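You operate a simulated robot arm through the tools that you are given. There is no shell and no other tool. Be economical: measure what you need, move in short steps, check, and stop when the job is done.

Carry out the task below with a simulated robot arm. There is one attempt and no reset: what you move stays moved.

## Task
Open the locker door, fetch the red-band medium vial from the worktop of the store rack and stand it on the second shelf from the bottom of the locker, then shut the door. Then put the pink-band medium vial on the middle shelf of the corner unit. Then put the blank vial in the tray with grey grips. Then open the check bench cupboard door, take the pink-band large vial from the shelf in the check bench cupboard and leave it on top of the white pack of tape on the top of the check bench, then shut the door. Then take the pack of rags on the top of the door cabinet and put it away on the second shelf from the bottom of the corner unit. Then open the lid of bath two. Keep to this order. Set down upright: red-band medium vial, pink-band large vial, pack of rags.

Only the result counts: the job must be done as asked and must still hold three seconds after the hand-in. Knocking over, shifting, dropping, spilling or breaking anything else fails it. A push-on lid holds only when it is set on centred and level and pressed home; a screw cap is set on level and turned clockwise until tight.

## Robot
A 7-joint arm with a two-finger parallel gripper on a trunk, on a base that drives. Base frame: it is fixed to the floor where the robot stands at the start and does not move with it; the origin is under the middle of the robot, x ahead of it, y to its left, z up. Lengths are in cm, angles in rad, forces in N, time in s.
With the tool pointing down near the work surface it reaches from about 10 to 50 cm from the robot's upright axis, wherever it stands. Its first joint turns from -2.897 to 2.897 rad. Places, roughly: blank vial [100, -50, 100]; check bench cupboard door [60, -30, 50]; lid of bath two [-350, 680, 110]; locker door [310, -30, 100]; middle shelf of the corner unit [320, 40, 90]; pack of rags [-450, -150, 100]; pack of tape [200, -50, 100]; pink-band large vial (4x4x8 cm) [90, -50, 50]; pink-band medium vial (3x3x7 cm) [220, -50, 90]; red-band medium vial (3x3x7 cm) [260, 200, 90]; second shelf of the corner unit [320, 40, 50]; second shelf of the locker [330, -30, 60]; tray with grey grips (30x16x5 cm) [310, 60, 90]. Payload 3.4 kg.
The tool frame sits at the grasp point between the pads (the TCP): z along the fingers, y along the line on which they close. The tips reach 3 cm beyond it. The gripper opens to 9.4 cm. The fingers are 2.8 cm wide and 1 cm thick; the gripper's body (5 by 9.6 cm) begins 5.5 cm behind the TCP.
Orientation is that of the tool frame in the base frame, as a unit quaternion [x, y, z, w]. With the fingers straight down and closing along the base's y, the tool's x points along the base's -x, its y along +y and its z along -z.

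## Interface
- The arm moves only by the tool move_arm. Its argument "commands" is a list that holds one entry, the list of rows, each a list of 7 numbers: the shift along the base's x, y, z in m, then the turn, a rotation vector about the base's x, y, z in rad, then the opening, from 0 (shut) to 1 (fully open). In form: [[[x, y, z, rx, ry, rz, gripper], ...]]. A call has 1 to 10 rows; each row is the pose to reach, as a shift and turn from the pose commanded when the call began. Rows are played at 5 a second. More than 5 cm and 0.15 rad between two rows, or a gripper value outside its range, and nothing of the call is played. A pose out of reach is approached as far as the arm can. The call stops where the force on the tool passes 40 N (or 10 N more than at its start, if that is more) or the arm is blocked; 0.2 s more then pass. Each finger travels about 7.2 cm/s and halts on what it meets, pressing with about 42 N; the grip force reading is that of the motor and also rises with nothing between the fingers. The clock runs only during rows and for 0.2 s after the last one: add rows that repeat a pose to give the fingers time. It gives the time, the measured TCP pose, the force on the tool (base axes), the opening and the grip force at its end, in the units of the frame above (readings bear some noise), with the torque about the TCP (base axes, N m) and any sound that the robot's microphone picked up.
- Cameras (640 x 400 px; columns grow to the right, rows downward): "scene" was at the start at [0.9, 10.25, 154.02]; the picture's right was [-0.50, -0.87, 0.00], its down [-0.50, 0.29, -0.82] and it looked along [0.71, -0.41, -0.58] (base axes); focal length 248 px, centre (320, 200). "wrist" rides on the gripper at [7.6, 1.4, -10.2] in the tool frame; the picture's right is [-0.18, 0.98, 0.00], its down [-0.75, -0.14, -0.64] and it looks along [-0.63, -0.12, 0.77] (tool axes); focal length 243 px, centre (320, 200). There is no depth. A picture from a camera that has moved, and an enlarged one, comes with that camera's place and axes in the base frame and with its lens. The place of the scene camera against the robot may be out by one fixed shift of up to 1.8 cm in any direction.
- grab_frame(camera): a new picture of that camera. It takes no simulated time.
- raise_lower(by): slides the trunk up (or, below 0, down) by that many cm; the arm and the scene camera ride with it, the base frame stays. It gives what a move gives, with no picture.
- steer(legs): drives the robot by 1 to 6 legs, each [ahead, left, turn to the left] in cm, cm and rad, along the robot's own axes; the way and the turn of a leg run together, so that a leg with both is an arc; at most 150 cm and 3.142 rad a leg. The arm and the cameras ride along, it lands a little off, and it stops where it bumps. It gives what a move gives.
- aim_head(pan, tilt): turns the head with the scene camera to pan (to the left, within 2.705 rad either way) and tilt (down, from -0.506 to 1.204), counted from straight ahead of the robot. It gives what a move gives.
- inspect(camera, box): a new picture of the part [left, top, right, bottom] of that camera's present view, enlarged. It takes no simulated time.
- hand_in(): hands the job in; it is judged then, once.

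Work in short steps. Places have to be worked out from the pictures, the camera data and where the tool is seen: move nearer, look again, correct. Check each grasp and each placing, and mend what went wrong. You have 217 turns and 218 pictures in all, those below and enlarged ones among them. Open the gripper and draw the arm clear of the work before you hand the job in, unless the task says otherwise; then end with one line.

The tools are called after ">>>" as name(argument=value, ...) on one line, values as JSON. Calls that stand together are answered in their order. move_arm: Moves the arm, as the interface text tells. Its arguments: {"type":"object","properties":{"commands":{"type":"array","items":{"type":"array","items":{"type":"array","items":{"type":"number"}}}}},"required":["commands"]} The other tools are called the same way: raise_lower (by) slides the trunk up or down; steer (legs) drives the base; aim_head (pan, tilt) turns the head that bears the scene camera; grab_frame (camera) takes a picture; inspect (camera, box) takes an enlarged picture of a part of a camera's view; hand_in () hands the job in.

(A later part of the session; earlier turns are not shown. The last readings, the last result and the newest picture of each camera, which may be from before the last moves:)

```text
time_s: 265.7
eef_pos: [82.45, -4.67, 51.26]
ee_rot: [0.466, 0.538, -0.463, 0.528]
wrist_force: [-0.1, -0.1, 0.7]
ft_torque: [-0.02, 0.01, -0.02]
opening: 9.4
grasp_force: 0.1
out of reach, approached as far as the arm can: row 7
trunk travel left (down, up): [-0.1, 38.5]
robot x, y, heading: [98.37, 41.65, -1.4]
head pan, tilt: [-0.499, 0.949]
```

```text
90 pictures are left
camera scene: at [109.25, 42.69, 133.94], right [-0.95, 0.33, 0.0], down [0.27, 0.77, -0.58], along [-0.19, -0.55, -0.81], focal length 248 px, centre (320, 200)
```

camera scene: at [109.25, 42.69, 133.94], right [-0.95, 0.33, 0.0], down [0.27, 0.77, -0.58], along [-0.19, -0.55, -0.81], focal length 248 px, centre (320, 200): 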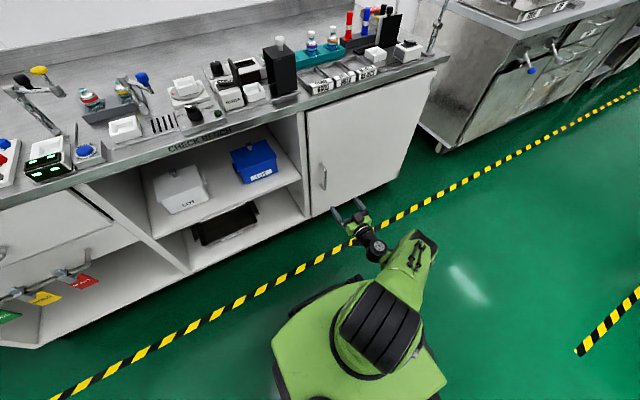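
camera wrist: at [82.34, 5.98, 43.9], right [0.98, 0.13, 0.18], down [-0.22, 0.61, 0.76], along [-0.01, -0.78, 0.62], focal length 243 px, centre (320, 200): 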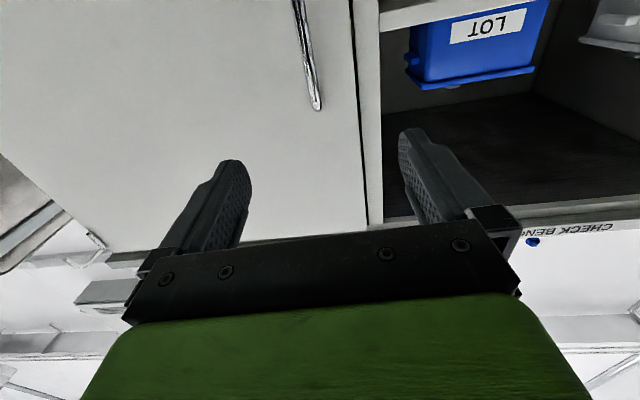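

Handle bar at ≈(84.2, −24), top z≈54. I advance onto it.

>>> move_arm(commands=[[[-0.003, -0.04, -0.005, 0, 0, 0, 1], [0.002, -0.08, -0.015, 0, 0, 0, 1], [0.008, -0.12, -0.02, 0, 0, 0, 1], [0.013, -0.16, -0.02, 0, 0, 0, 1], [0.016, -0.185, -0.02, 0, 0, 0, 1], [0.018, -0.2, -0.02, 0, 0, 0, 1], [0.019, -0.21, -0.02, 0, 0, 0, 1]]])

>>> grab_frame(camera="wrist")

```text
time_s: 267.3
eef_pos: [84.28, -21.08, 51.02]
ee_rot: [0.466, 0.539, -0.463, 0.528]
wrist_force: [-0.5, -0.6, -0.1]
ft_torque: [0.01, 0.0, 0.0]
opening: 9.41
grasp_force: 0.0
out of reach, approached as far as the arm can: row 2, 4, 5, 6, 7
trunk travel left (down, up): [-0.1, 38.5]
robot x, y, heading: [98.47, 41.59, -1.4]
head pan, tilt: [-0.499, 0.949]
```

```text
89 pictures are left
camera wrist: at [84.28, -10.6, 43.64], right [0.98, 0.13, 0.18], down [-0.22, 0.61, 0.76], along [-0.01, -0.78, 0.62], focal length 243 px, centre (320, 200)
```

wrist: 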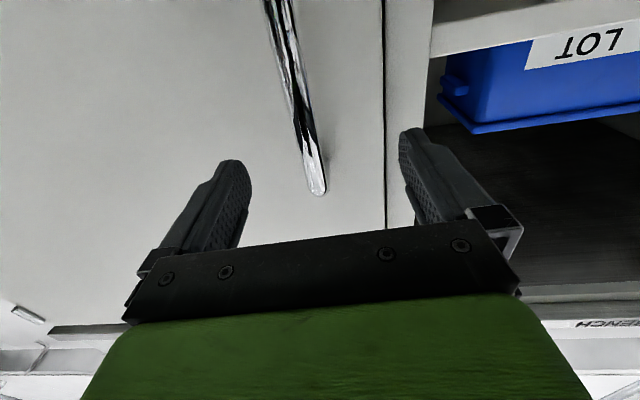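

Arm is at full stretch. I drive 5 cm ahead slowly to bring the fingers round the bar.

>>> steer(legs=[[5, 0, 0]])

>>> grab_frame(camera="wrist")

```text
time_s: 268.3
eef_pos: [85.08, -25.3, 51.07]
ee_rot: [0.465, 0.537, -0.465, 0.528]
wrist_force: [0.3, 0.2, -0.5]
ft_torque: [0.01, -0.02, -0.01]
opening: 9.41
grasp_force: 0.1
trunk travel left (down, up): [-0.1, 38.5]
robot x, y, heading: [99.52, 37.23, -1.405]
head pan, tilt: [-0.499, 0.949]
stopped in leg 1: the force on the tool passed its limit at 94 N (the readings are from after the stop); the commanded pose is now the measured one
```

```text
88 pictures are left
camera wrist: at [84.9, -14.78, 43.51], right [0.98, 0.13, 0.18], down [-0.22, 0.61, 0.76], along [-0.01, -0.78, 0.63], focal length 243 px, centre (320, 200)
```

wrist: 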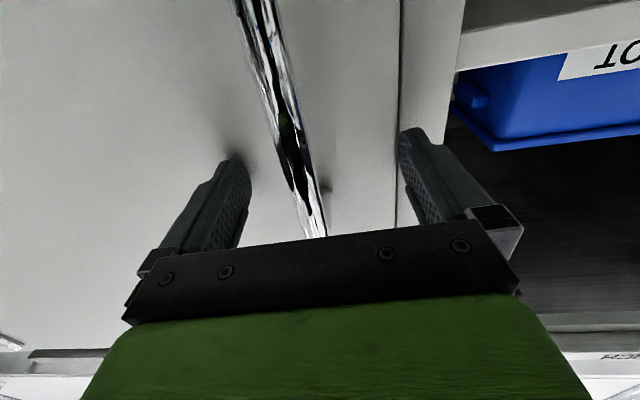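

Fingertips met the door face with the bar between. I ease back 0.7 cm and grip.

>>> move_arm(commands=[[[-0.001, 0.007, 0, 0, 0, 0, 1], [-0.001, 0.007, 0, 0, 0, 0, 0.6], [-0.001, 0.007, 0, 0, 0, 0, 0.2], [-0.001, 0.007, 0, 0, 0, 0, 0.0], [-0.001, 0.007, 0, 0, 0, 0, 0.0]]])

```text
time_s: 269.5
eef_pos: [84.33, -24.34, 51.03]
ee_rot: [0.467, 0.535, -0.468, 0.526]
wrist_force: [-29.5, -7.7, 1.0]
ft_torque: [0.47, -0.51, 0.11]
opening: 1.83
grasp_force: 45.2
trunk travel left (down, up): [-0.1, 38.5]
robot x, y, heading: [99.18, 37.46, -1.404]
head pan, tilt: [-0.499, 0.949]
```

Gripped. The door seems wide (hinge near x≈29, radius ≈56). I pull along that arc to 0.28 rad.

>>> move_arm(commands=[[[-0.0055, 0.019, 0, 0, 0, 0.035, 0], [-0.0113, 0.0377, 0, 0, 0, 0.07, 0], [-0.018, 0.0565, 0, 0, 0, 0.105, 0], [-0.025, 0.075, 0, 0, 0, 0.14, 0], [-0.033, 0.093, 0, 0, 0, 0.175, 0], [-0.041, 0.111, 0, 0, 0, 0.21, 0], [-0.051, 0.128, 0, 0, 0, 0.245, 0], [-0.061, 0.145, 0, 0, 0, 0.28, 0]]])

>>> grab_frame(camera="scene")

```text
time_s: 270.3
eef_pos: [82.8, -19.25, 51.08]
ee_rot: [0.439, 0.558, -0.442, 0.549]
wrist_force: [-4.1, -1.4, -1.4]
ft_torque: [0.02, -0.76, -0.25]
opening: 1.83
grasp_force: 45.0
trunk travel left (down, up): [-0.1, 38.5]
robot x, y, heading: [98.85, 37.35, -1.407]
head pan, tilt: [-0.499, 0.949]
stopped in row 4: the force on the tool passed its limit at 42 N (the readings are from after the stop); the commanded pose is now the measured one
```

```text
87 pictures are left
camera scene: at [109.93, 38.21, 133.92], right [-0.95, 0.33, 0.0], down [0.27, 0.77, -0.58], along [-0.19, -0.55, -0.81], focal length 248 px, centre (320, 200)
```

scene: 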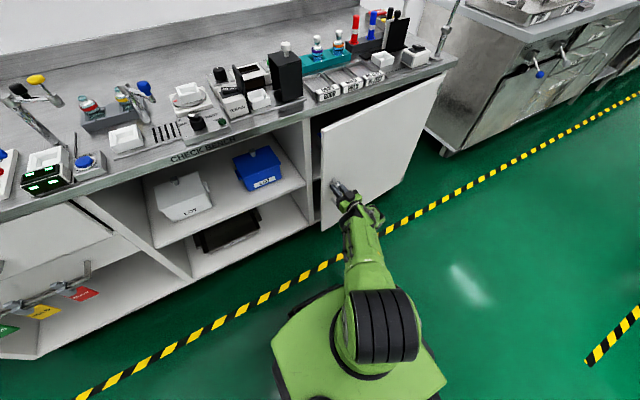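

The door is opening on the expected arc. I continue to ≈0.5 rad.

>>> move_arm(commands=[[[-0.0104, 0.026, 0, 0, 0, 0.05, 0], [-0.022, 0.0517, 0, 0, 0, 0.1, 0], [-0.035, 0.0766, 0, 0, 0, 0.15, 0], [-0.049, 0.101, 0, 0, 0, 0.2, 0], [-0.064, 0.124, 0, 0, 0, 0.25, 0], [-0.081, 0.147, 0, 0, 0, 0.3, 0], [-0.099, 0.169, 0, 0, 0, 0.35, 0], [-0.118, 0.19, 0, 0, 0, 0.4, 0]]])

>>> grab_frame(camera="scene")

```text
time_s: 271.0
eef_pos: [80.07, -13.14, 51.53]
ee_rot: [0.423, 0.58, -0.41, 0.562]
wrist_force: [-6.1, -3.1, -13.1]
ft_torque: [0.57, 0.18, -0.15]
opening: 1.84
grasp_force: 45.3
out of reach, approached as far as the arm can: row 2, 3
trunk travel left (down, up): [-0.1, 38.5]
robot x, y, heading: [99.4, 37.24, -1.406]
head pan, tilt: [-0.499, 0.949]
stopped in row 3: the force on the tool passed its limit at 50 N (the readings are from after the stop); the commanded pose is now the measured one
```

```text
86 pictures are left
camera scene: at [109.84, 38.09, 133.94], right [-0.94, 0.33, 0.0], down [0.27, 0.77, -0.58], along [-0.19, -0.55, -0.81], focal length 248 px, centre (320, 200)
```

scene: 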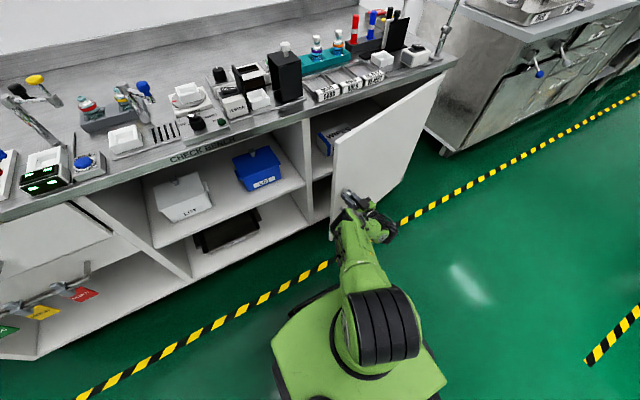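

The arm is at its low-reach limit, so I use the base: drive an arc about the hinge while holding the handle.

>>> steer(legs=[[-10, -7.3, 0.125], [-10, -7.3, 0.125]])

>>> grab_frame(camera="scene")

```text
time_s: 272.0
eef_pos: [78.64, -10.62, 51.57]
ee_rot: [0.41, 0.591, -0.397, 0.57]
wrist_force: [-2.8, -0.6, -4.6]
ft_torque: [-0.35, -0.33, -0.26]
opening: 1.83
grasp_force: 45.0
trunk travel left (down, up): [-0.1, 38.5]
robot x, y, heading: [95.44, 40.82, -1.356]
head pan, tilt: [-0.499, 0.949]
stopped in leg 1: the force on the tool passed its limit at 42 N (the readings are from after the stop); the commanded pose is now the measured one
```

```text
85 pictures are left
camera scene: at [105.94, 42.38, 133.94], right [-0.96, 0.28, 0.0], down [0.23, 0.78, -0.58], along [-0.16, -0.56, -0.81], focal length 248 px, centre (320, 200)
```

scene: 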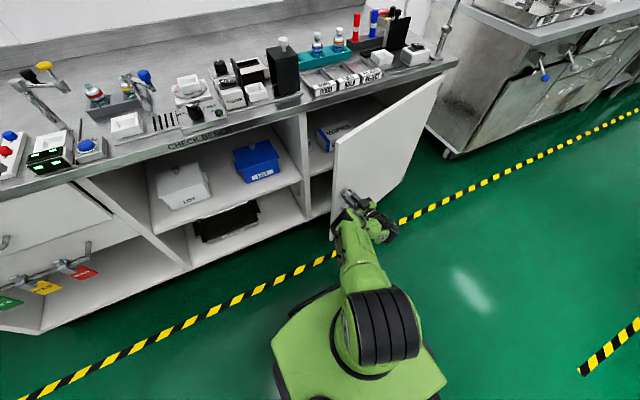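

Progress is limited by posture and speed. I loosen, tilt the tool 0.5 rad down about the bar (raising the wrist), and re-grip.

>>> move_arm(commands=[[[0, 0, 0, 0, 0, 0, 0.45], [0, 0, 0, 0.116, 0.045, 0, 0.45], [0, 0, 0, 0.233, 0.09, 0, 0.45], [0, 0, 0, 0.35, 0.136, 0, 0.45], [0, 0, 0, 0.466, 0.181, 0, 0.45], [0, 0, -0.005, 0.466, 0.181, 0, 0.2], [0, 0, -0.005, 0.466, 0.181, 0, 0], [0, 0, -0.005, 0.466, 0.181, 0, 0]]])

>>> move_arm(commands=[[[-0.004, 0.008, 0, 0, 0, 0.015, 0], [-0.009, 0.016, 0, 0, 0, 0.03, 0], [-0.014, 0.025, 0, 0, 0, 0.047, 0], [-0.019, 0.034, 0, 0, 0, 0.064, 0], [-0.024, 0.043, 0, 0, 0, 0.081, 0], [-0.03, 0.052, 0, 0, 0, 0.1, 0], [-0.036, 0.061, 0, 0, 0, 0.119, 0], [-0.042, 0.069, 0, 0, 0, 0.138, 0], [-0.049, 0.077, 0, 0, 0, 0.157, 0], [-0.056, 0.086, 0, 0, 0, 0.176, 0]]])

```text
time_s: 273.6
eef_pos: [79.51, -11.63, 54.62]
ee_rot: [0.465, 0.702, -0.304, 0.446]
wrist_force: [16.4, 6.0, 2.5]
ft_torque: [0.08, 0.04, 1.26]
opening: 1.45
grasp_force: 42.5
out of reach, approached as far as the arm can: row 4, 5, 6
trunk travel left (down, up): [-0.1, 38.5]
robot x, y, heading: [95.5, 40.92, -1.347]
head pan, tilt: [-0.499, 0.949]
stopped in row 7: the force on the tool passed its limit at 46 N (the readings are from after the stop); the commanded pose is now the measured one
```

```text
time_s: 275.3
eef_pos: [75.51, -5.13, 54.58]
ee_rot: [0.422, 0.73, -0.273, 0.463]
wrist_force: [-1.4, -3.6, -4.2]
ft_torque: [0.2, 0.55, 1.32]
opening: 1.46
grasp_force: 44.7
out of reach, approached as far as the arm can: row 8
trunk travel left (down, up): [-0.1, 38.5]
robot x, y, heading: [95.24, 40.8, -1.346]
head pan, tilt: [-0.499, 0.949]
stopped in row 8: the force on the tool passed its limit at 48 N (the readings are from after the stop); the commanded pose is now the measured one
```

The door moved on. I take a look.

>>> grab_frame(camera="scene")

>>> grab_frame(camera="wrist")

```text
84 pictures are left
camera scene: at [106.0, 42.45, 133.94], right [-0.96, 0.27, 0.0], down [0.22, 0.78, -0.58], along [-0.16, -0.56, -0.81], focal length 248 px, centre (320, 200)
```

scene: 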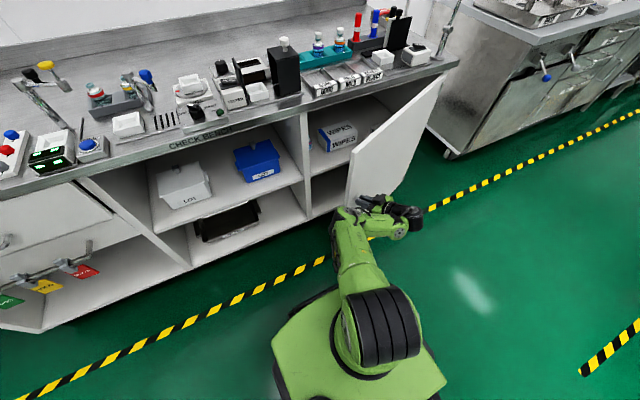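

```text
83 pictures are left
camera wrist: at [70.45, 6.48, 52.07], right [0.89, 0.42, 0.16], down [-0.25, 0.16, 0.96], along [0.37, -0.89, 0.25], focal length 243 px, centre (320, 200)
```

wrist: 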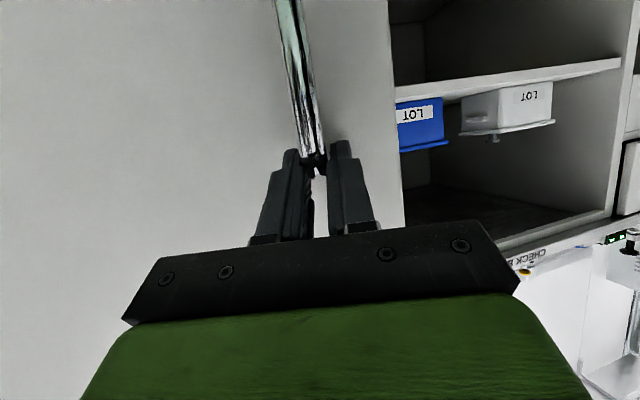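

Door ~0.4 rad open. I release, back off, and will bring the closed fingers behind the free edge (≈(81, −1)) to push it further.

>>> move_arm(commands=[[[0, 0, 0, 0, 0, 0, 0.4], [-0.01, 0.02, 0.005, 0, 0, 0, 0.5], [-0.025, 0.045, 0.015, 0, 0, 0, 0.5], [-0.03, 0.06, 0.04, 0, 0, 0, 0.3], [-0.03, 0.07, 0.07, 0, 0, 0, 0.0]]])

>>> steer(legs=[[-10, 18, 0]])

>>> grab_frame(camera="scene")

```text
time_s: 276.5
eef_pos: [74.63, -5.13, 56.25]
ee_rot: [0.414, 0.734, -0.255, 0.474]
wrist_force: [47.2, 33.3, 2.0]
ft_torque: [0.14, -1.61, 1.08]
opening: 2.56
grasp_force: 28.4
out of reach, approached as far as the arm can: row 2, 3, 4, 5
trunk travel left (down, up): [-0.1, 38.5]
robot x, y, heading: [95.23, 41.08, -1.349]
head pan, tilt: [-0.499, 0.949]
stopped in row 5: the force on the tool passed its limit at 45 N (the readings are from after the stop); the commanded pose is now the measured one
```

```text
time_s: 277.4
eef_pos: [74.64, -3.16, 56.9]
ee_rot: [0.432, 0.724, -0.291, 0.452]
wrist_force: [-0.2, 0.1, 3.8]
ft_torque: [-0.07, -0.04, 0.09]
opening: 0.0
grasp_force: 33.4
trunk travel left (down, up): [-0.1, 38.5]
robot x, y, heading: [97.87, 43.7, -1.348]
head pan, tilt: [-0.499, 0.949]
stopped in leg 1: the force on the tool passed its limit at 92 N (the readings are from after the stop); the commanded pose is now the measured one
```

```text
82 pictures are left
camera scene: at [108.92, 45.1, 133.93], right [-0.96, 0.28, 0.0], down [0.22, 0.78, -0.58], along [-0.16, -0.56, -0.81], focal length 248 px, centre (320, 200)
```

scene: 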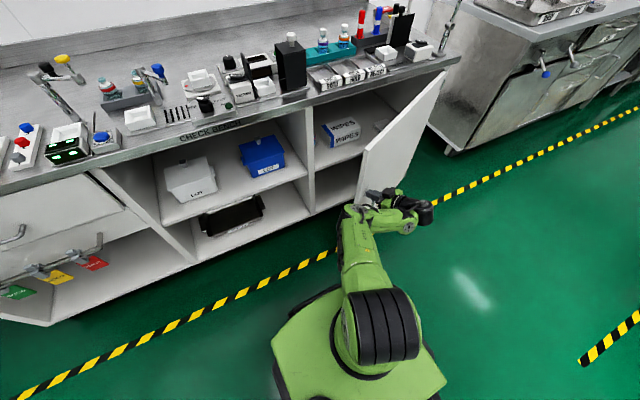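

The fingers came off the handle (now free, shut) and the door is wider. I back the base straight away first.

>>> steer(legs=[[-12, 0, 0]])

>>> raise_lower(by=10)

>>> inspect(camera="scene", box=[200, 80, 460, 260])

```text
time_s: 278.7
eef_pos: [72.02, 8.51, 56.86]
ee_rot: [0.432, 0.725, -0.289, 0.452]
wrist_force: [1.2, 2.4, -1.9]
ft_torque: [0.03, 0.04, 0.07]
opening: 0.01
grasp_force: 32.7
trunk travel left (down, up): [-0.1, 38.5]
robot x, y, heading: [95.72, 54.77, -1.346]
head pan, tilt: [-0.499, 0.949]
```

```text
time_s: 280.0
eef_pos: [72.09, 8.5, 66.71]
ee_rot: [0.433, 0.725, -0.29, 0.45]
wrist_force: [-0.2, -0.4, 0.5]
ft_torque: [-0.02, -0.03, 0.05]
opening: 0.0
grasp_force: 32.8
trunk travel left (down, up): [-10.1, 28.5]
robot x, y, heading: [95.43, 55.15, -1.35]
head pan, tilt: [-0.499, 0.949]
```

```text
2.22 times, centred on (330, 170) of scene
camera zoom: at [106.28, 56.73, 143.88], right [-0.96, 0.28, 0.0], down [0.22, 0.78, -0.58], along [-0.16, -0.56, -0.81], focal length 551 px, centre (298, 267)
```

zoom: 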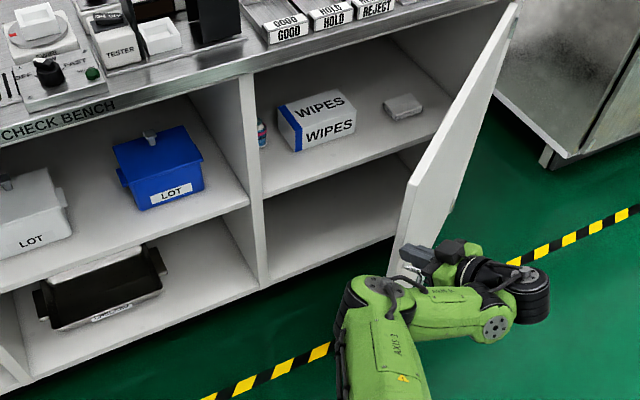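

Now inside is visible: shelf with WIPES pack, and the vial near the left wall at ≈(86, −46.5). The door (edge ≈(73, 4.5)) needs opening wider; I swing the fist round to its inner side.

>>> move_arm(commands=[[[0.03, 0.02, 0, 0, 0, 0, 0], [0.07, 0.03, 0, 0, 0, 0, 0], [0.11, 0.03, 0, 0, 0, 0, 0], [0.15, 0.02, 0, 0, 0, 0, 0], [0.165, -0.02, 0, 0, 0, 0, 0], [0.165, -0.06, 0, 0, 0, 0, 0], [0.165, -0.1, 0, 0, 0, 0, 0]]])

>>> grab_frame(camera="scene")

```text
time_s: 281.6
eef_pos: [88.79, -1.41, 66.66]
ee_rot: [0.432, 0.725, -0.289, 0.452]
wrist_force: [0.3, 0.4, 0.6]
ft_torque: [0.01, 0.01, 0.01]
opening: 0.0
grasp_force: 32.7
out of reach, approached as far as the arm can: row 1, 2, 3
trunk travel left (down, up): [-10.1, 28.5]
robot x, y, heading: [95.24, 55.12, -1.35]
head pan, tilt: [-0.499, 0.949]
```

```text
80 pictures are left
camera scene: at [106.27, 56.72, 143.87], right [-0.96, 0.28, 0.0], down [0.22, 0.78, -0.58], along [-0.16, -0.56, -0.81], focal length 248 px, centre (320, 200)
```

scene: 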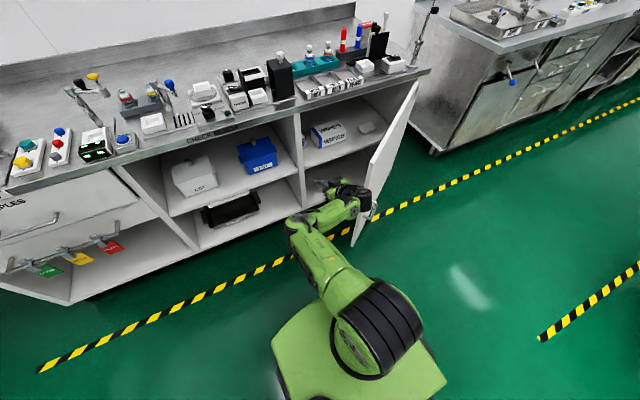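

Hand is inside the door. I drive the base right to push it open.

>>> steer(legs=[[2, -22, 0], [2, -22, 0]])

>>> grab_frame(camera="scene")

```text
time_s: 282.8
eef_pos: [81.68, -3.78, 67.01]
ee_rot: [0.421, 0.73, -0.28, 0.46]
wrist_force: [15.8, 16.7, 12.5]
ft_torque: [0.1, 1.84, -2.74]
opening: 0.0
grasp_force: 33.2
trunk travel left (down, up): [-10.1, 28.5]
robot x, y, heading: [87.27, 52.44, -1.347]
head pan, tilt: [-0.499, 0.949]
stopped in leg 1: the force on the tool passed its limit at 228 N (the readings are from after the stop); the commanded pose is now the measured one
```

```text
79 pictures are left
camera scene: at [98.05, 54.37, 143.84], right [-0.96, 0.27, 0.0], down [0.22, 0.78, -0.58], along [-0.16, -0.56, -0.81], focal length 248 px, centre (320, 200)
```

scene: 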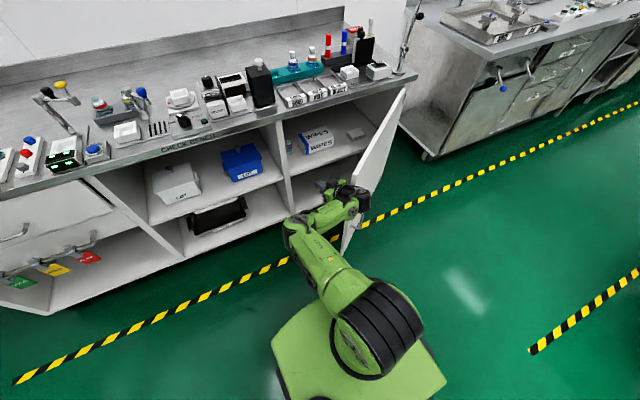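

Base pushing is too abrupt. I push with the arm instead, slowly along the door's tangent (−x, +y).

>>> move_arm(commands=[[[-0.01, 0.01, 0, 0, 0, 0, 0], [-0.022, 0.022, 0, 0, 0, 0, 0], [-0.036, 0.034, 0, 0, 0, 0, 0], [-0.05, 0.046, 0, 0, 0, 0, 0], [-0.064, 0.058, 0, 0, 0, 0, 0], [-0.078, 0.07, 0, 0, 0, 0, 0], [-0.093, 0.081, 0, 0, 0, 0, 0], [-0.108, 0.092, 0, 0, 0, 0, 0], [-0.124, 0.102, 0, 0, 0, 0, 0], [-0.14, 0.112, 0, 0, 0, 0, 0]]])

>>> grab_frame(camera="scene")

```text
time_s: 285.0
eef_pos: [69.39, 5.37, 66.93]
ee_rot: [0.423, 0.729, -0.279, 0.46]
wrist_force: [0.3, -0.8, 0.2]
ft_torque: [0.02, 0.01, 0.02]
opening: 0.02
grasp_force: 33.3
out of reach, approached as far as the arm can: row 9, 10
trunk travel left (down, up): [-10.1, 28.5]
robot x, y, heading: [86.97, 52.3, -1.348]
head pan, tilt: [-0.499, 0.949]
```

```text
78 pictures are left
camera scene: at [97.75, 54.01, 143.87], right [-0.96, 0.27, 0.0], down [0.22, 0.78, -0.58], along [-0.16, -0.56, -0.81], focal length 248 px, centre (320, 200)
```

scene: 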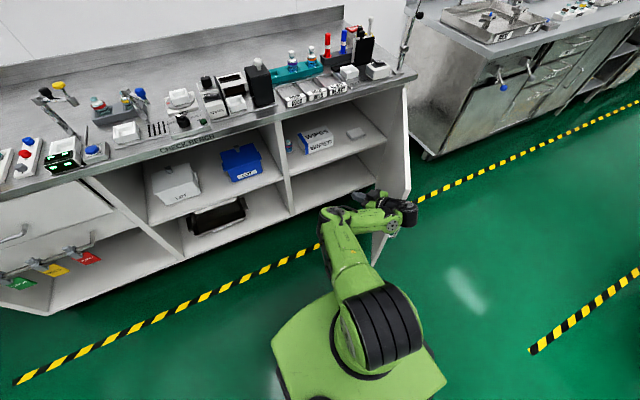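

The door is now open wide enough for a straight approach (edge well right of the vial's line). I bring the hand back left, opening it and squaring its yaw to the bench.

>>> move_arm(commands=[[[0.04, -0.02, 0, 0, 0, -0.05, 0], [0.08, -0.04, 0, 0, 0, -0.12, 0.2], [0.12, -0.05, 0, 0, 0, -0.2, 0.5], [0.16, -0.05, 0, 0, 0, -0.28, 0.7], [0.2, -0.05, 0, 0, 0, -0.35, 0.7]]])

>>> grab_frame(camera="wrist")

>>> grab_frame(camera="scene")

```text
time_s: 286.2
eef_pos: [89.5, 0.47, 66.97]
ee_rot: [0.544, 0.644, -0.355, 0.403]
wrist_force: [0.6, 0.7, 0.0]
ft_torque: [0.0, 0.04, -0.03]
opening: 6.59
grasp_force: 0.1
trunk travel left (down, up): [-10.1, 28.5]
robot x, y, heading: [87.0, 52.35, -1.349]
head pan, tilt: [-0.499, 0.949]
```

```text
77 pictures are left
camera wrist: at [88.76, 13.23, 64.4], right [0.99, 0.08, 0.15], down [-0.16, 0.24, 0.96], along [0.04, -0.97, 0.25], focal length 243 px, centre (320, 200)
```

wrist: 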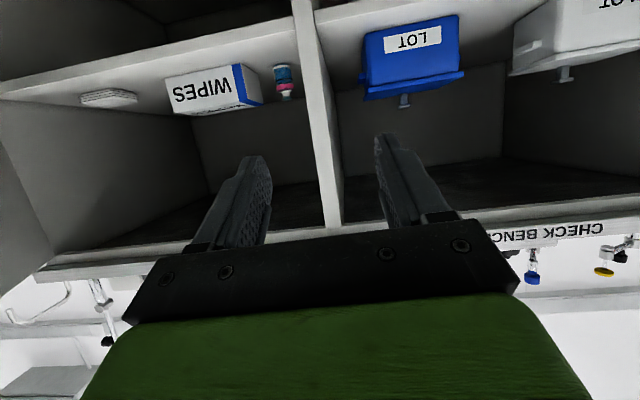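

```text
76 pictures are left
camera scene: at [97.69, 54.0, 143.88], right [-0.96, 0.27, 0.0], down [0.22, 0.78, -0.58], along [-0.16, -0.56, -0.81], focal length 248 px, centre (320, 200)
```

scene: 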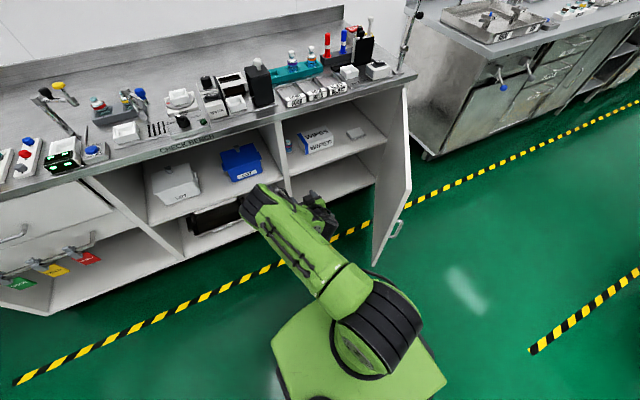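

Vial sits between WIPES and the partition at ≈(87, −48), shelf z≈47.5. I move the hand onto its approach line and drive closer.

>>> move_arm(commands=[[[-0.04, 0.01, 0, 0, 0, 0, 0.6], [-0.08, 0.02, 0, 0, 0, 0, 0.6], [-0.115, 0.025, 0, 0, 0, 0, 0.6]]])

>>> steer(legs=[[19, 0, 0]])

>>> raise_lower(by=-9.5)

>>> grab_frame(camera="wrist")

```text
time_s: 287.0
eef_pos: [77.87, 2.92, 67.27]
ee_rot: [0.544, 0.644, -0.355, 0.405]
wrist_force: [0.3, -0.3, 0.0]
ft_torque: [0.02, 0.01, 0.0]
opening: 5.65
grasp_force: 0.1
trunk travel left (down, up): [-10.1, 28.5]
robot x, y, heading: [86.95, 52.4, -1.349]
head pan, tilt: [-0.499, 0.949]
```

```text
time_s: 288.5
eef_pos: [82.02, -15.78, 67.09]
ee_rot: [0.545, 0.643, -0.356, 0.404]
wrist_force: [-0.6, 0.2, 0.0]
ft_torque: [0.02, 0.02, -0.01]
opening: 5.65
grasp_force: 0.1
trunk travel left (down, up): [-10.1, 28.5]
robot x, y, heading: [90.99, 34.0, -1.351]
head pan, tilt: [-0.499, 0.949]
```

```text
time_s: 289.8
eef_pos: [81.99, -15.73, 57.73]
ee_rot: [0.544, 0.643, -0.356, 0.404]
wrist_force: [-0.1, 0.3, -0.1]
ft_torque: [-0.04, 0.0, -0.02]
opening: 5.65
grasp_force: 0.0
trunk travel left (down, up): [-0.6, 38.0]
robot x, y, heading: [90.99, 33.75, -1.352]
head pan, tilt: [-0.499, 0.949]
```

```text
75 pictures are left
camera wrist: at [81.36, -3.08, 55.02], right [0.99, 0.07, 0.15], down [-0.16, 0.24, 0.96], along [0.03, -0.97, 0.25], focal length 243 px, centre (320, 200)
```

wrist: 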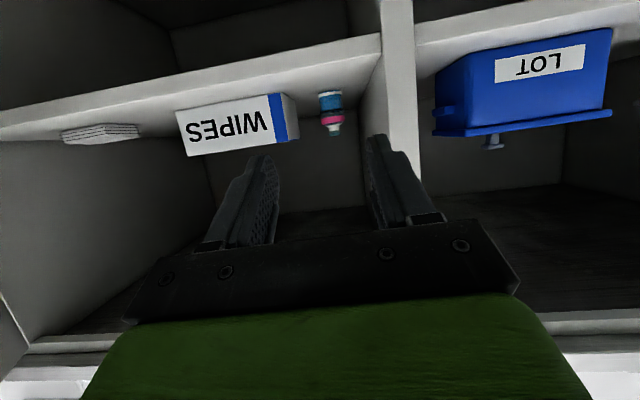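

Triangulated: vial at (86.9, −45), base z≈48.6. I tilt 0.22 more (so the wrist camera clears the shelf) and lower, still outside.

>>> move_arm(commands=[[[0, 0, -0.01, 0.108, 0.018, 0, 0.6], [0, 0, -0.025, 0.217, 0.036, 0, 0.6], [0, 0, -0.04, 0.217, 0.036, 0, 0.6]]])

```text
time_s: 290.6
eef_pos: [79.65, -16.02, 54.72]
ee_rot: [0.576, 0.667, -0.324, 0.345]
wrist_force: [-0.3, 0.1, -1.1]
ft_torque: [-0.01, -0.02, 0.01]
opening: 5.61
grasp_force: 0.1
out of reach, approached as far as the arm can: row 2, 3
trunk travel left (down, up): [-0.6, 38.0]
robot x, y, heading: [91.12, 33.82, -1.348]
head pan, tilt: [-0.499, 0.949]
```

I drive in 17 cm, keeping to the vial's line.

>>> steer(legs=[[17, 1.3, 0]])

>>> grab_frame(camera="wrist")

```text
time_s: 292.1
eef_pos: [84.63, -32.88, 54.69]
ee_rot: [0.577, 0.666, -0.325, 0.344]
wrist_force: [-1.2, -0.1, -0.4]
ft_torque: [-0.01, 0.0, 0.0]
opening: 5.62
grasp_force: 0.1
trunk travel left (down, up): [-0.6, 38.0]
robot x, y, heading: [96.32, 16.97, -1.355]
head pan, tilt: [-0.499, 0.949]
```

```text
74 pictures are left
camera wrist: at [84.29, -19.84, 54.03], right [0.99, 0.02, 0.12], down [-0.12, 0.1, 0.99], along [0.01, -0.99, 0.11], focal length 243 px, centre (320, 200)
```

wrist: 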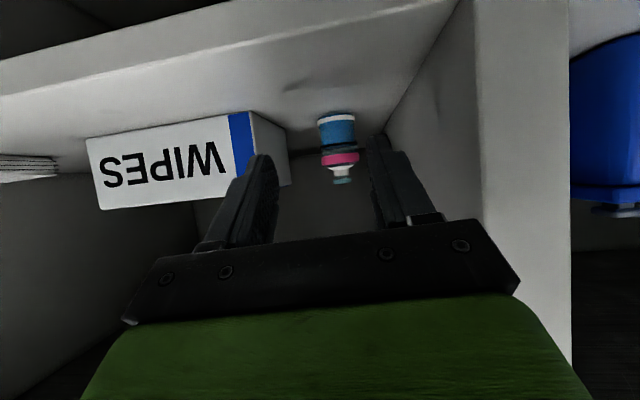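

Vial at (87.2, −46), WIPES well clear. I drive 4 cm more and then extend the arm to it.

>>> steer(legs=[[5, 0, 0]])

>>> move_arm(commands=[[[0.004, -0.025, -0.008, 0, 0, 0, 0.6], [0.009, -0.05, -0.015, 0, 0, 0, 0.6], [0.012, -0.068, -0.02, 0, 0, 0, 0.6]]])

>>> grab_frame(camera="wrist")

```text
time_s: 293.0
eef_pos: [85.59, -37.71, 54.71]
ee_rot: [0.577, 0.666, -0.325, 0.344]
wrist_force: [1.2, 0.7, 0.3]
ft_torque: [-0.02, -0.03, 0.01]
opening: 5.65
grasp_force: 0.0
trunk travel left (down, up): [-0.6, 38.0]
robot x, y, heading: [97.58, 12.5, -1.353]
head pan, tilt: [-0.499, 0.949]
```

```text
time_s: 294.0
eef_pos: [86.39, -41.72, 51.97]
ee_rot: [0.586, 0.664, -0.323, 0.334]
wrist_force: [-0.2, -0.7, -0.3]
ft_torque: [0.0, 0.02, 0.0]
opening: 5.66
grasp_force: 0.1
trunk travel left (down, up): [-0.6, 38.0]
robot x, y, heading: [97.3, 12.84, -1.347]
head pan, tilt: [-0.499, 0.949]
stopped in row 3: the arm was blocked; the commanded pose is now the measured one
```

```text
73 pictures are left
camera wrist: at [86.42, -28.85, 51.46], right [0.99, 0.0, 0.11], down [-0.11, 0.09, 0.99], along [-0.01, -1.0, 0.09], focal length 243 px, centre (320, 200)
```

wrist: 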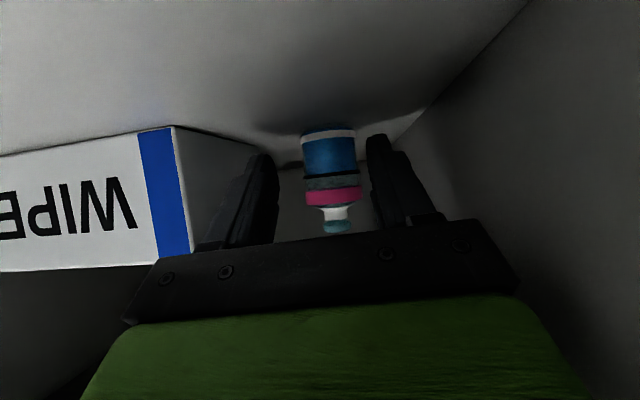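

Something beyond the gripper is blocked. I look from the head.

>>> grab_frame(camera="scene")

```text
72 pictures are left
camera scene: at [108.39, 15.89, 134.43], right [-0.96, 0.28, 0.0], down [0.22, 0.77, -0.59], along [-0.16, -0.57, -0.81], focal length 248 px, centre (320, 200)
```

scene: 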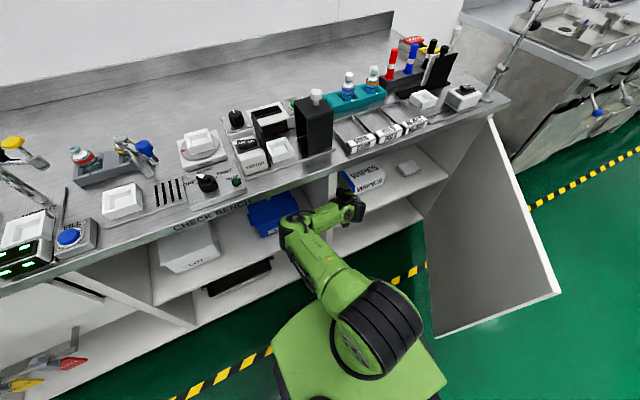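

The elbow, bulging left, meets the bench front. I back out, shift the base right (door is wide open now) so the arm goes in straighter.

>>> steer(legs=[[-20, 0, 0], [0, -13, 0]])

>>> move_arm(commands=[[[0.04, 0.007, 0.005, 0, 0, 0, 0.6], [0.08, 0.013, 0.01, 0, 0, 0, 0.6], [0.12, 0.02, 0.012, 0, 0, 0, 0.6]]])

>>> grab_frame(camera="scene")

```text
time_s: 296.5
eef_pos: [69.69, -25.94, 51.17]
ee_rot: [0.586, 0.667, -0.317, 0.334]
wrist_force: [0.3, -0.4, -0.1]
ft_torque: [0.01, 0.02, 0.0]
opening: 5.62
grasp_force: 0.0
trunk travel left (down, up): [-0.6, 38.0]
robot x, y, heading: [80.16, 29.41, -1.351]
head pan, tilt: [-0.499, 0.949]
```

```text
time_s: 297.3
eef_pos: [81.46, -23.76, 52.1]
ee_rot: [0.587, 0.667, -0.317, 0.333]
wrist_force: [-0.6, 0.3, 0.0]
ft_torque: [-0.03, -0.02, 0.04]
opening: 5.64
grasp_force: 0.0
trunk travel left (down, up): [-0.6, 38.0]
robot x, y, heading: [80.31, 29.1, -1.349]
head pan, tilt: [-0.499, 0.949]
```

```text
71 pictures are left
camera scene: at [91.24, 31.09, 134.4], right [-0.96, 0.27, 0.0], down [0.22, 0.78, -0.58], along [-0.16, -0.56, -0.81], focal length 248 px, centre (320, 200)
```

scene: 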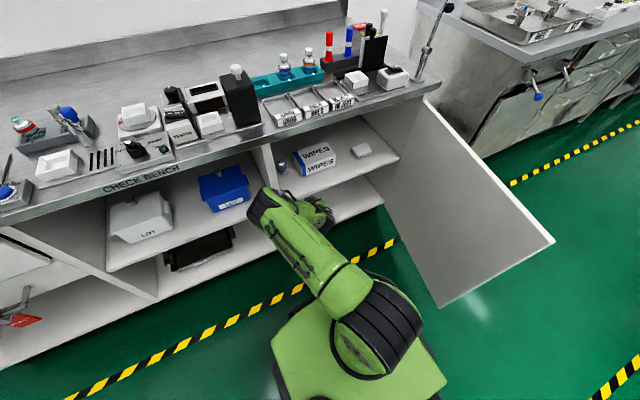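

I shift the base another 15 cm right and bring the hand back left, so the elbow sits further back from the bench.

>>> steer(legs=[[-3, -15, 0]])

>>> move_arm(commands=[[[0.045, 0.007, 0, 0, 0, 0, 0.6], [0.09, 0.015, 0.0, 0, 0, 0, 0.6], [0.13, 0.02, 0.0, 0, 0, 0, 0.6], [0.155, 0.02, 0.0, 0, 0, 0, 0.6]]])

>>> steer(legs=[[12, 0, 0]])

>>> grab_frame(camera="scene")

>>> grab_frame(camera="wrist")

```text
time_s: 298.7
eef_pos: [66.57, -24.19, 52.15]
ee_rot: [0.586, 0.667, -0.317, 0.334]
wrist_force: [-0.8, 0.2, 0.0]
ft_torque: [0.02, -0.02, -0.04]
opening: 5.66
grasp_force: 0.1
trunk travel left (down, up): [-0.6, 38.0]
robot x, y, heading: [65.45, 29.16, -1.341]
head pan, tilt: [-0.499, 0.949]
```

```text
time_s: 299.7
eef_pos: [82.09, -22.28, 52.32]
ee_rot: [0.586, 0.667, -0.318, 0.334]
wrist_force: [0.7, 0.3, 0.4]
ft_torque: [0.01, 0.02, 0.02]
opening: 5.64
grasp_force: 0.1
trunk travel left (down, up): [-0.6, 38.0]
robot x, y, heading: [65.29, 28.98, -1.344]
head pan, tilt: [-0.499, 0.949]
```

```text
time_s: 300.9
eef_pos: [84.65, -34.2, 52.35]
ee_rot: [0.586, 0.667, -0.317, 0.335]
wrist_force: [-1.2, 0.2, 0.4]
ft_torque: [0.0, -0.01, -0.01]
opening: 5.66
grasp_force: 0.1
trunk travel left (down, up): [-0.6, 38.0]
robot x, y, heading: [68.01, 17.35, -1.344]
head pan, tilt: [-0.499, 0.949]
```

```text
70 pictures are left
camera scene: at [78.83, 18.93, 134.4], right [-0.96, 0.27, 0.0], down [0.22, 0.78, -0.58], along [-0.16, -0.56, -0.81], focal length 248 px, centre (320, 200)
```

scene: 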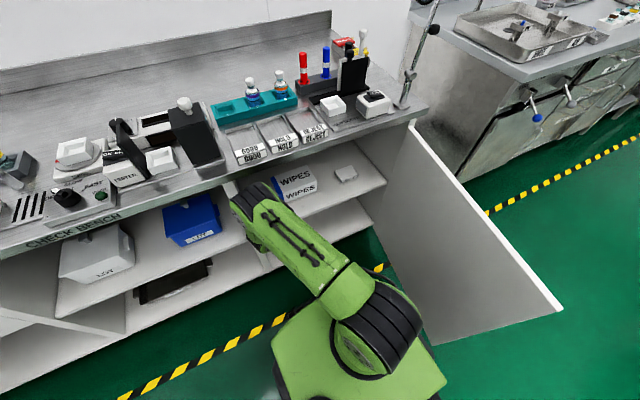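

```text
69 pictures are left
camera wrist: at [84.57, -21.16, 52.04], right [0.99, 0.0, 0.12], down [-0.12, 0.08, 0.99], along [-0.01, -1.0, 0.08], focal length 243 px, centre (320, 200)
```

wrist: 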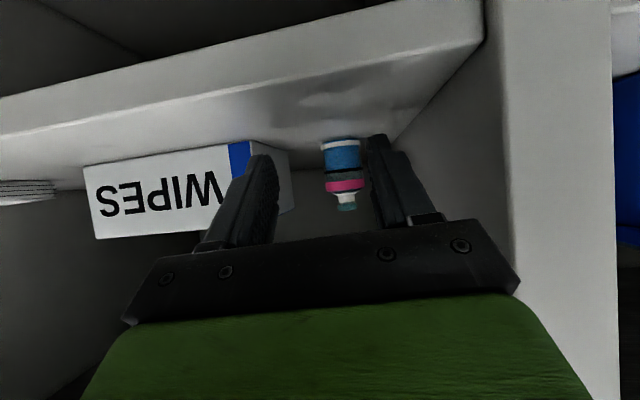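

Elbow is close to the bench front, so now I extend the arm itself rather than the base.

>>> move_arm(commands=[[[0.004, -0.02, 0, 0, 0, 0, 0.6], [0.009, -0.045, 0, 0, 0, 0, 0.6], [0.014, -0.07, 0, 0, 0, 0, 0.6], [0.019, -0.095, 0.0, 0, 0, 0, 0.6], [0.023, -0.113, 0.0, 0, 0, 0, 0.6]]])

>>> grab_frame(camera="wrist")

```text
time_s: 302.1
eef_pos: [87.1, -45.38, 52.31]
ee_rot: [0.586, 0.666, -0.317, 0.335]
wrist_force: [-0.9, 0.2, -0.9]
ft_torque: [0.01, 0.01, 0.01]
opening: 5.66
grasp_force: 0.2
trunk travel left (down, up): [-0.6, 38.0]
robot x, y, heading: [68.09, 17.07, -1.347]
head pan, tilt: [-0.499, 0.949]
```

```text
68 pictures are left
camera wrist: at [87.0, -32.35, 52.06], right [0.99, 0.0, 0.12], down [-0.12, 0.08, 0.99], along [-0.01, -1.0, 0.08], focal length 243 px, centre (320, 200)
```

wrist: 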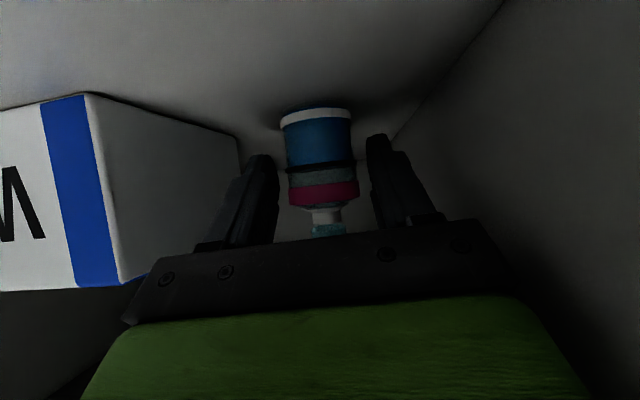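

Vial is between the fingers. I nudge 0.6 cm and close.

>>> move_arm(commands=[[[0.001, -0.006, 0, 0, 0, 0, 0.6], [0.001, -0.006, 0, 0, 0, 0, 0.48], [0.001, -0.006, 0, 0, 0, 0, 0.35], [0.001, -0.006, 0, 0, 0, 0, 0.2], [0.001, -0.006, 0, 0, 0, 0, 0.2]]])

```text
time_s: 303.3
eef_pos: [87.1, -45.84, 52.37]
ee_rot: [0.587, 0.666, -0.318, 0.334]
wrist_force: [-0.1, 0.6, 0.4]
ft_torque: [-0.01, 0.0, 0.03]
opening: 4.2
grasp_force: 42.2
trunk travel left (down, up): [-0.6, 38.0]
robot x, y, heading: [67.97, 17.35, -1.348]
head pan, tilt: [-0.499, 0.949]
```

Gripped (4.2 cm). I lift 1.5 cm and withdraw by the arm.

>>> move_arm(commands=[[[0, 0, 0.008, 0, 0, 0, 0.2], [0, 0, 0.017, 0, 0, 0, 0.2], [-0.004, 0.025, 0.02, 0, 0, 0, 0.2], [-0.009, 0.055, 0.022, 0, 0, 0, 0.2], [-0.014, 0.085, 0.022, 0, 0, 0, 0.2], [-0.019, 0.115, 0.022, 0, 0, 0, 0.2]]])

>>> grab_frame(camera="wrist")

```text
time_s: 304.7
eef_pos: [85.06, -34.55, 54.56]
ee_rot: [0.586, 0.667, -0.316, 0.334]
wrist_force: [1.1, 0.4, -0.2]
ft_torque: [0.0, -0.03, -0.01]
opening: 4.19
grasp_force: 41.4
trunk travel left (down, up): [-0.6, 38.0]
robot x, y, heading: [68.07, 17.53, -1.352]
head pan, tilt: [-0.499, 0.949]
```

```text
67 pictures are left
camera wrist: at [85.05, -21.6, 54.21], right [0.99, 0.0, 0.12], down [-0.12, 0.08, 0.99], along [-0.01, -1.0, 0.08], focal length 243 px, centre (320, 200)
```

wrist: 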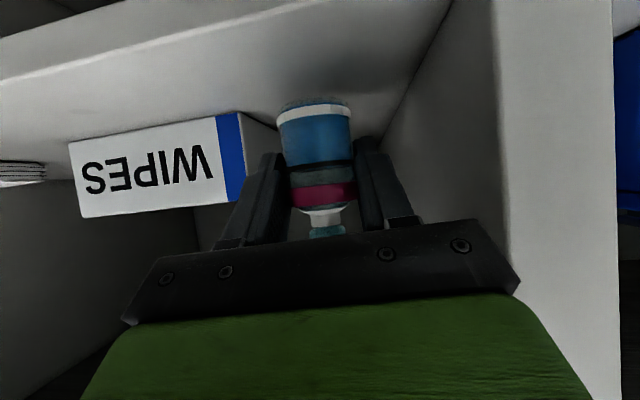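

Held well. I back the base out of the bench, then raise the trunk.

>>> steer(legs=[[-45, 0, 0]])

>>> raise_lower(by=37)

>>> move_arm(commands=[[[0, 0, 0.04, 0, 0, 0, 0.2], [0, 0, 0.08, 0, 0, 0, 0.2], [0, 0, 0.12, 0, 0, 0, 0.2], [0, 0, 0.16, 0, 0, 0, 0.2], [0, 0, 0.2, 0, 0, 0, 0.2]]])

```text
time_s: 307.5
eef_pos: [75.04, 9.8, 54.63]
ee_rot: [0.586, 0.667, -0.317, 0.334]
wrist_force: [0.7, 0.4, 0.6]
ft_torque: [0.02, 0.0, -0.04]
opening: 4.2
grasp_force: 41.8
trunk travel left (down, up): [-0.6, 38.0]
robot x, y, heading: [57.81, 61.42, -1.35]
head pan, tilt: [-0.499, 0.949]
```

```text
time_s: 311.0
eef_pos: [75.08, 9.86, 91.5]
ee_rot: [0.586, 0.667, -0.317, 0.335]
wrist_force: [-0.4, 1.0, -0.2]
ft_torque: [0.03, -0.03, 0.0]
opening: 4.21
grasp_force: 41.7
trunk travel left (down, up): [-37.6, 1.0]
robot x, y, heading: [58.03, 61.94, -1.343]
head pan, tilt: [-0.499, 0.949]
```

```text
time_s: 312.2
eef_pos: [75.03, 10.06, 111.53]
ee_rot: [0.586, 0.667, -0.317, 0.333]
wrist_force: [-0.5, 0.4, -0.7]
ft_torque: [0.0, 0.01, 0.02]
opening: 4.21
grasp_force: 42.2
trunk travel left (down, up): [-37.6, 1.0]
robot x, y, heading: [57.67, 61.66, -1.345]
head pan, tilt: [-0.499, 0.949]
```

I turn to face −x and drive over to the bench-end gap.

>>> steer(legs=[[0, 0, -1.75], [-101, 12, 0], [-101, 12, 0]])

>>> aim_head(pan=0.6, tilt=0.7)

```text
time_s: 326.6
eef_pos: [208.31, 40.32, 111.37]
ee_rot: [0.887, -0.021, -0.46, -0.029]
wrist_force: [-0.7, 0.0, -0.8]
ft_torque: [-0.02, -0.02, 0.0]
opening: 4.2
grasp_force: 41.8
trunk travel left (down, up): [-37.6, 1.0]
robot x, y, heading: [262.61, 48.13, -3.093]
head pan, tilt: [-0.499, 0.949]
```

```text
time_s: 327.9
eef_pos: [208.31, 40.22, 111.39]
ee_rot: [0.887, -0.022, -0.46, -0.029]
wrist_force: [-0.3, 0.1, -0.2]
ft_torque: [0.03, -0.01, -0.03]
opening: 4.18
grasp_force: 42.5
trunk travel left (down, up): [-37.6, 1.0]
robot x, y, heading: [262.58, 48.15, -3.095]
head pan, tilt: [0.6, 0.7]
```

I raise the vial for clearance, then drive sideways into the gap.

>>> move_arm(commands=[[[0, 0, 0.04, 0, 0, 0, 0.2], [0.0, 0, 0.08, 0, 0, 0, 0.2], [0.0, 0, 0.12, 0, 0, 0, 0.2]]])

>>> steer(legs=[[-6, 40, 0], [1, 30, 0]])

>>> grab_frame(camera="scene")

>>> grab_frame(camera="wrist")

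```text
time_s: 328.8
eef_pos: [208.52, 40.25, 123.44]
ee_rot: [0.887, -0.022, -0.46, -0.029]
wrist_force: [0.3, 0.0, -1.0]
ft_torque: [0.0, -0.02, 0.02]
opening: 4.21
grasp_force: 42.0
trunk travel left (down, up): [-37.6, 1.0]
robot x, y, heading: [262.53, 48.11, -3.094]
head pan, tilt: [0.6, 0.7]
```

```text
time_s: 332.9
eef_pos: [216.63, -29.64, 123.44]
ee_rot: [0.887, -0.023, -0.46, -0.03]
wrist_force: [1.5, -0.2, -1.0]
ft_torque: [0.03, 0.02, -0.04]
opening: 4.19
grasp_force: 41.8
trunk travel left (down, up): [-37.6, 1.0]
robot x, y, heading: [270.97, -21.85, -3.096]
head pan, tilt: [0.6, 0.7]
```

```text
66 pictures are left
camera scene: at [269.85, -42.73, 173.35], right [-0.6, 0.8, 0.0], down [0.51, 0.39, -0.76], along [-0.61, -0.46, -0.64], focal length 248 px, centre (320, 200)
```

scene: 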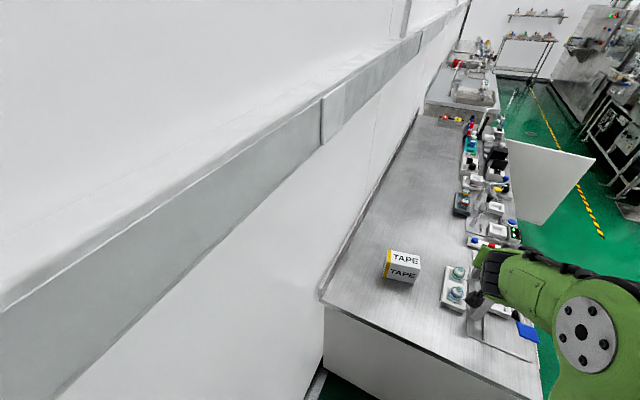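

```text
65 pictures are left
camera wrist: at [229.3, -31.89, 123.05], right [-0.17, -0.98, 0.12], down [0.1, 0.1, 0.99], along [-0.98, 0.18, 0.08], focal length 243 px, centre (320, 200)
```

wrist: 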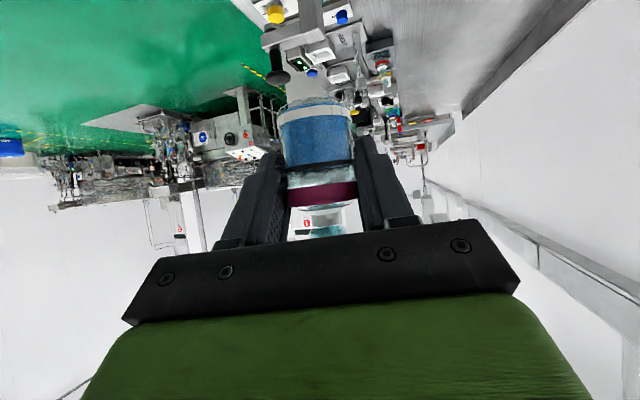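

Pack top centre ≈ (205.5, −52), top z≈97. I move the base 10 cm nearer, then the arm over the pack.

>>> steer(legs=[[10, 0, 0]])

>>> move_arm(commands=[[[0, -0.045, 0, 0, 0, 0, 0.2], [0, -0.09, 0, 0, 0, 0, 0.2], [0, -0.135, -0.01, 0, 0, 0, 0.2], [0, -0.18, -0.03, 0, 0, 0, 0.2], [0, -0.215, -0.06, 0, 0, 0, 0.2], [0.0, -0.22, -0.1, 0, 0, 0, 0.2]]])

>>> grab_frame(camera="wrist")

>>> inspect(camera="scene", box=[300, 180, 520, 330])

```text
time_s: 334.1
eef_pos: [206.61, -30.11, 123.42]
ee_rot: [0.887, -0.022, -0.46, -0.03]
wrist_force: [-0.6, -0.2, -1.0]
ft_torque: [0.02, 0.0, 0.04]
opening: 4.18
grasp_force: 41.7
trunk travel left (down, up): [-37.6, 1.0]
robot x, y, heading: [260.79, -22.65, -3.093]
head pan, tilt: [0.6, 0.7]
```

```text
time_s: 335.5
eef_pos: [206.75, -52.14, 113.25]
ee_rot: [0.887, -0.023, -0.46, -0.029]
wrist_force: [-0.7, 0.1, -1.3]
ft_torque: [-0.02, -0.03, 0.01]
opening: 4.18
grasp_force: 42.3
trunk travel left (down, up): [-37.6, 1.0]
robot x, y, heading: [260.61, -22.39, -3.094]
head pan, tilt: [0.6, 0.7]
```

```text
64 pictures are left
camera wrist: at [219.37, -54.32, 113.02], right [-0.17, -0.98, 0.12], down [0.1, 0.1, 0.99], along [-0.98, 0.18, 0.08], focal length 243 px, centre (320, 200)
```

wrist: 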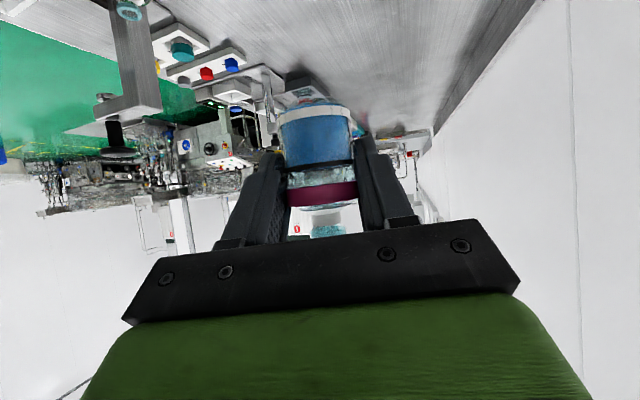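

```text
2.67 times, centred on (410, 255) of scene
camera zoom: at [259.78, -43.18, 173.34], right [-0.6, 0.8, 0.0], down [0.51, 0.39, -0.76], along [-0.61, -0.46, -0.64], focal length 662 px, centre (80, 53)
```

zoom: 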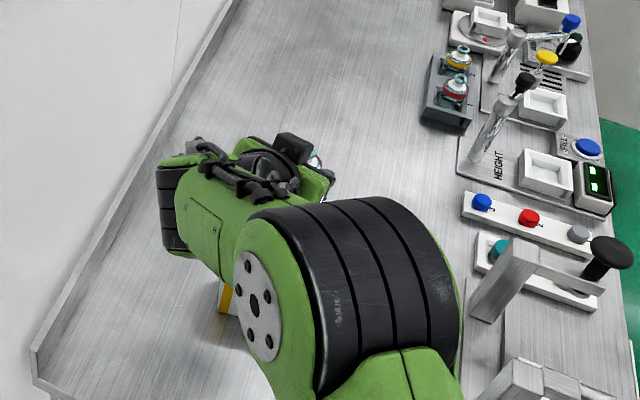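

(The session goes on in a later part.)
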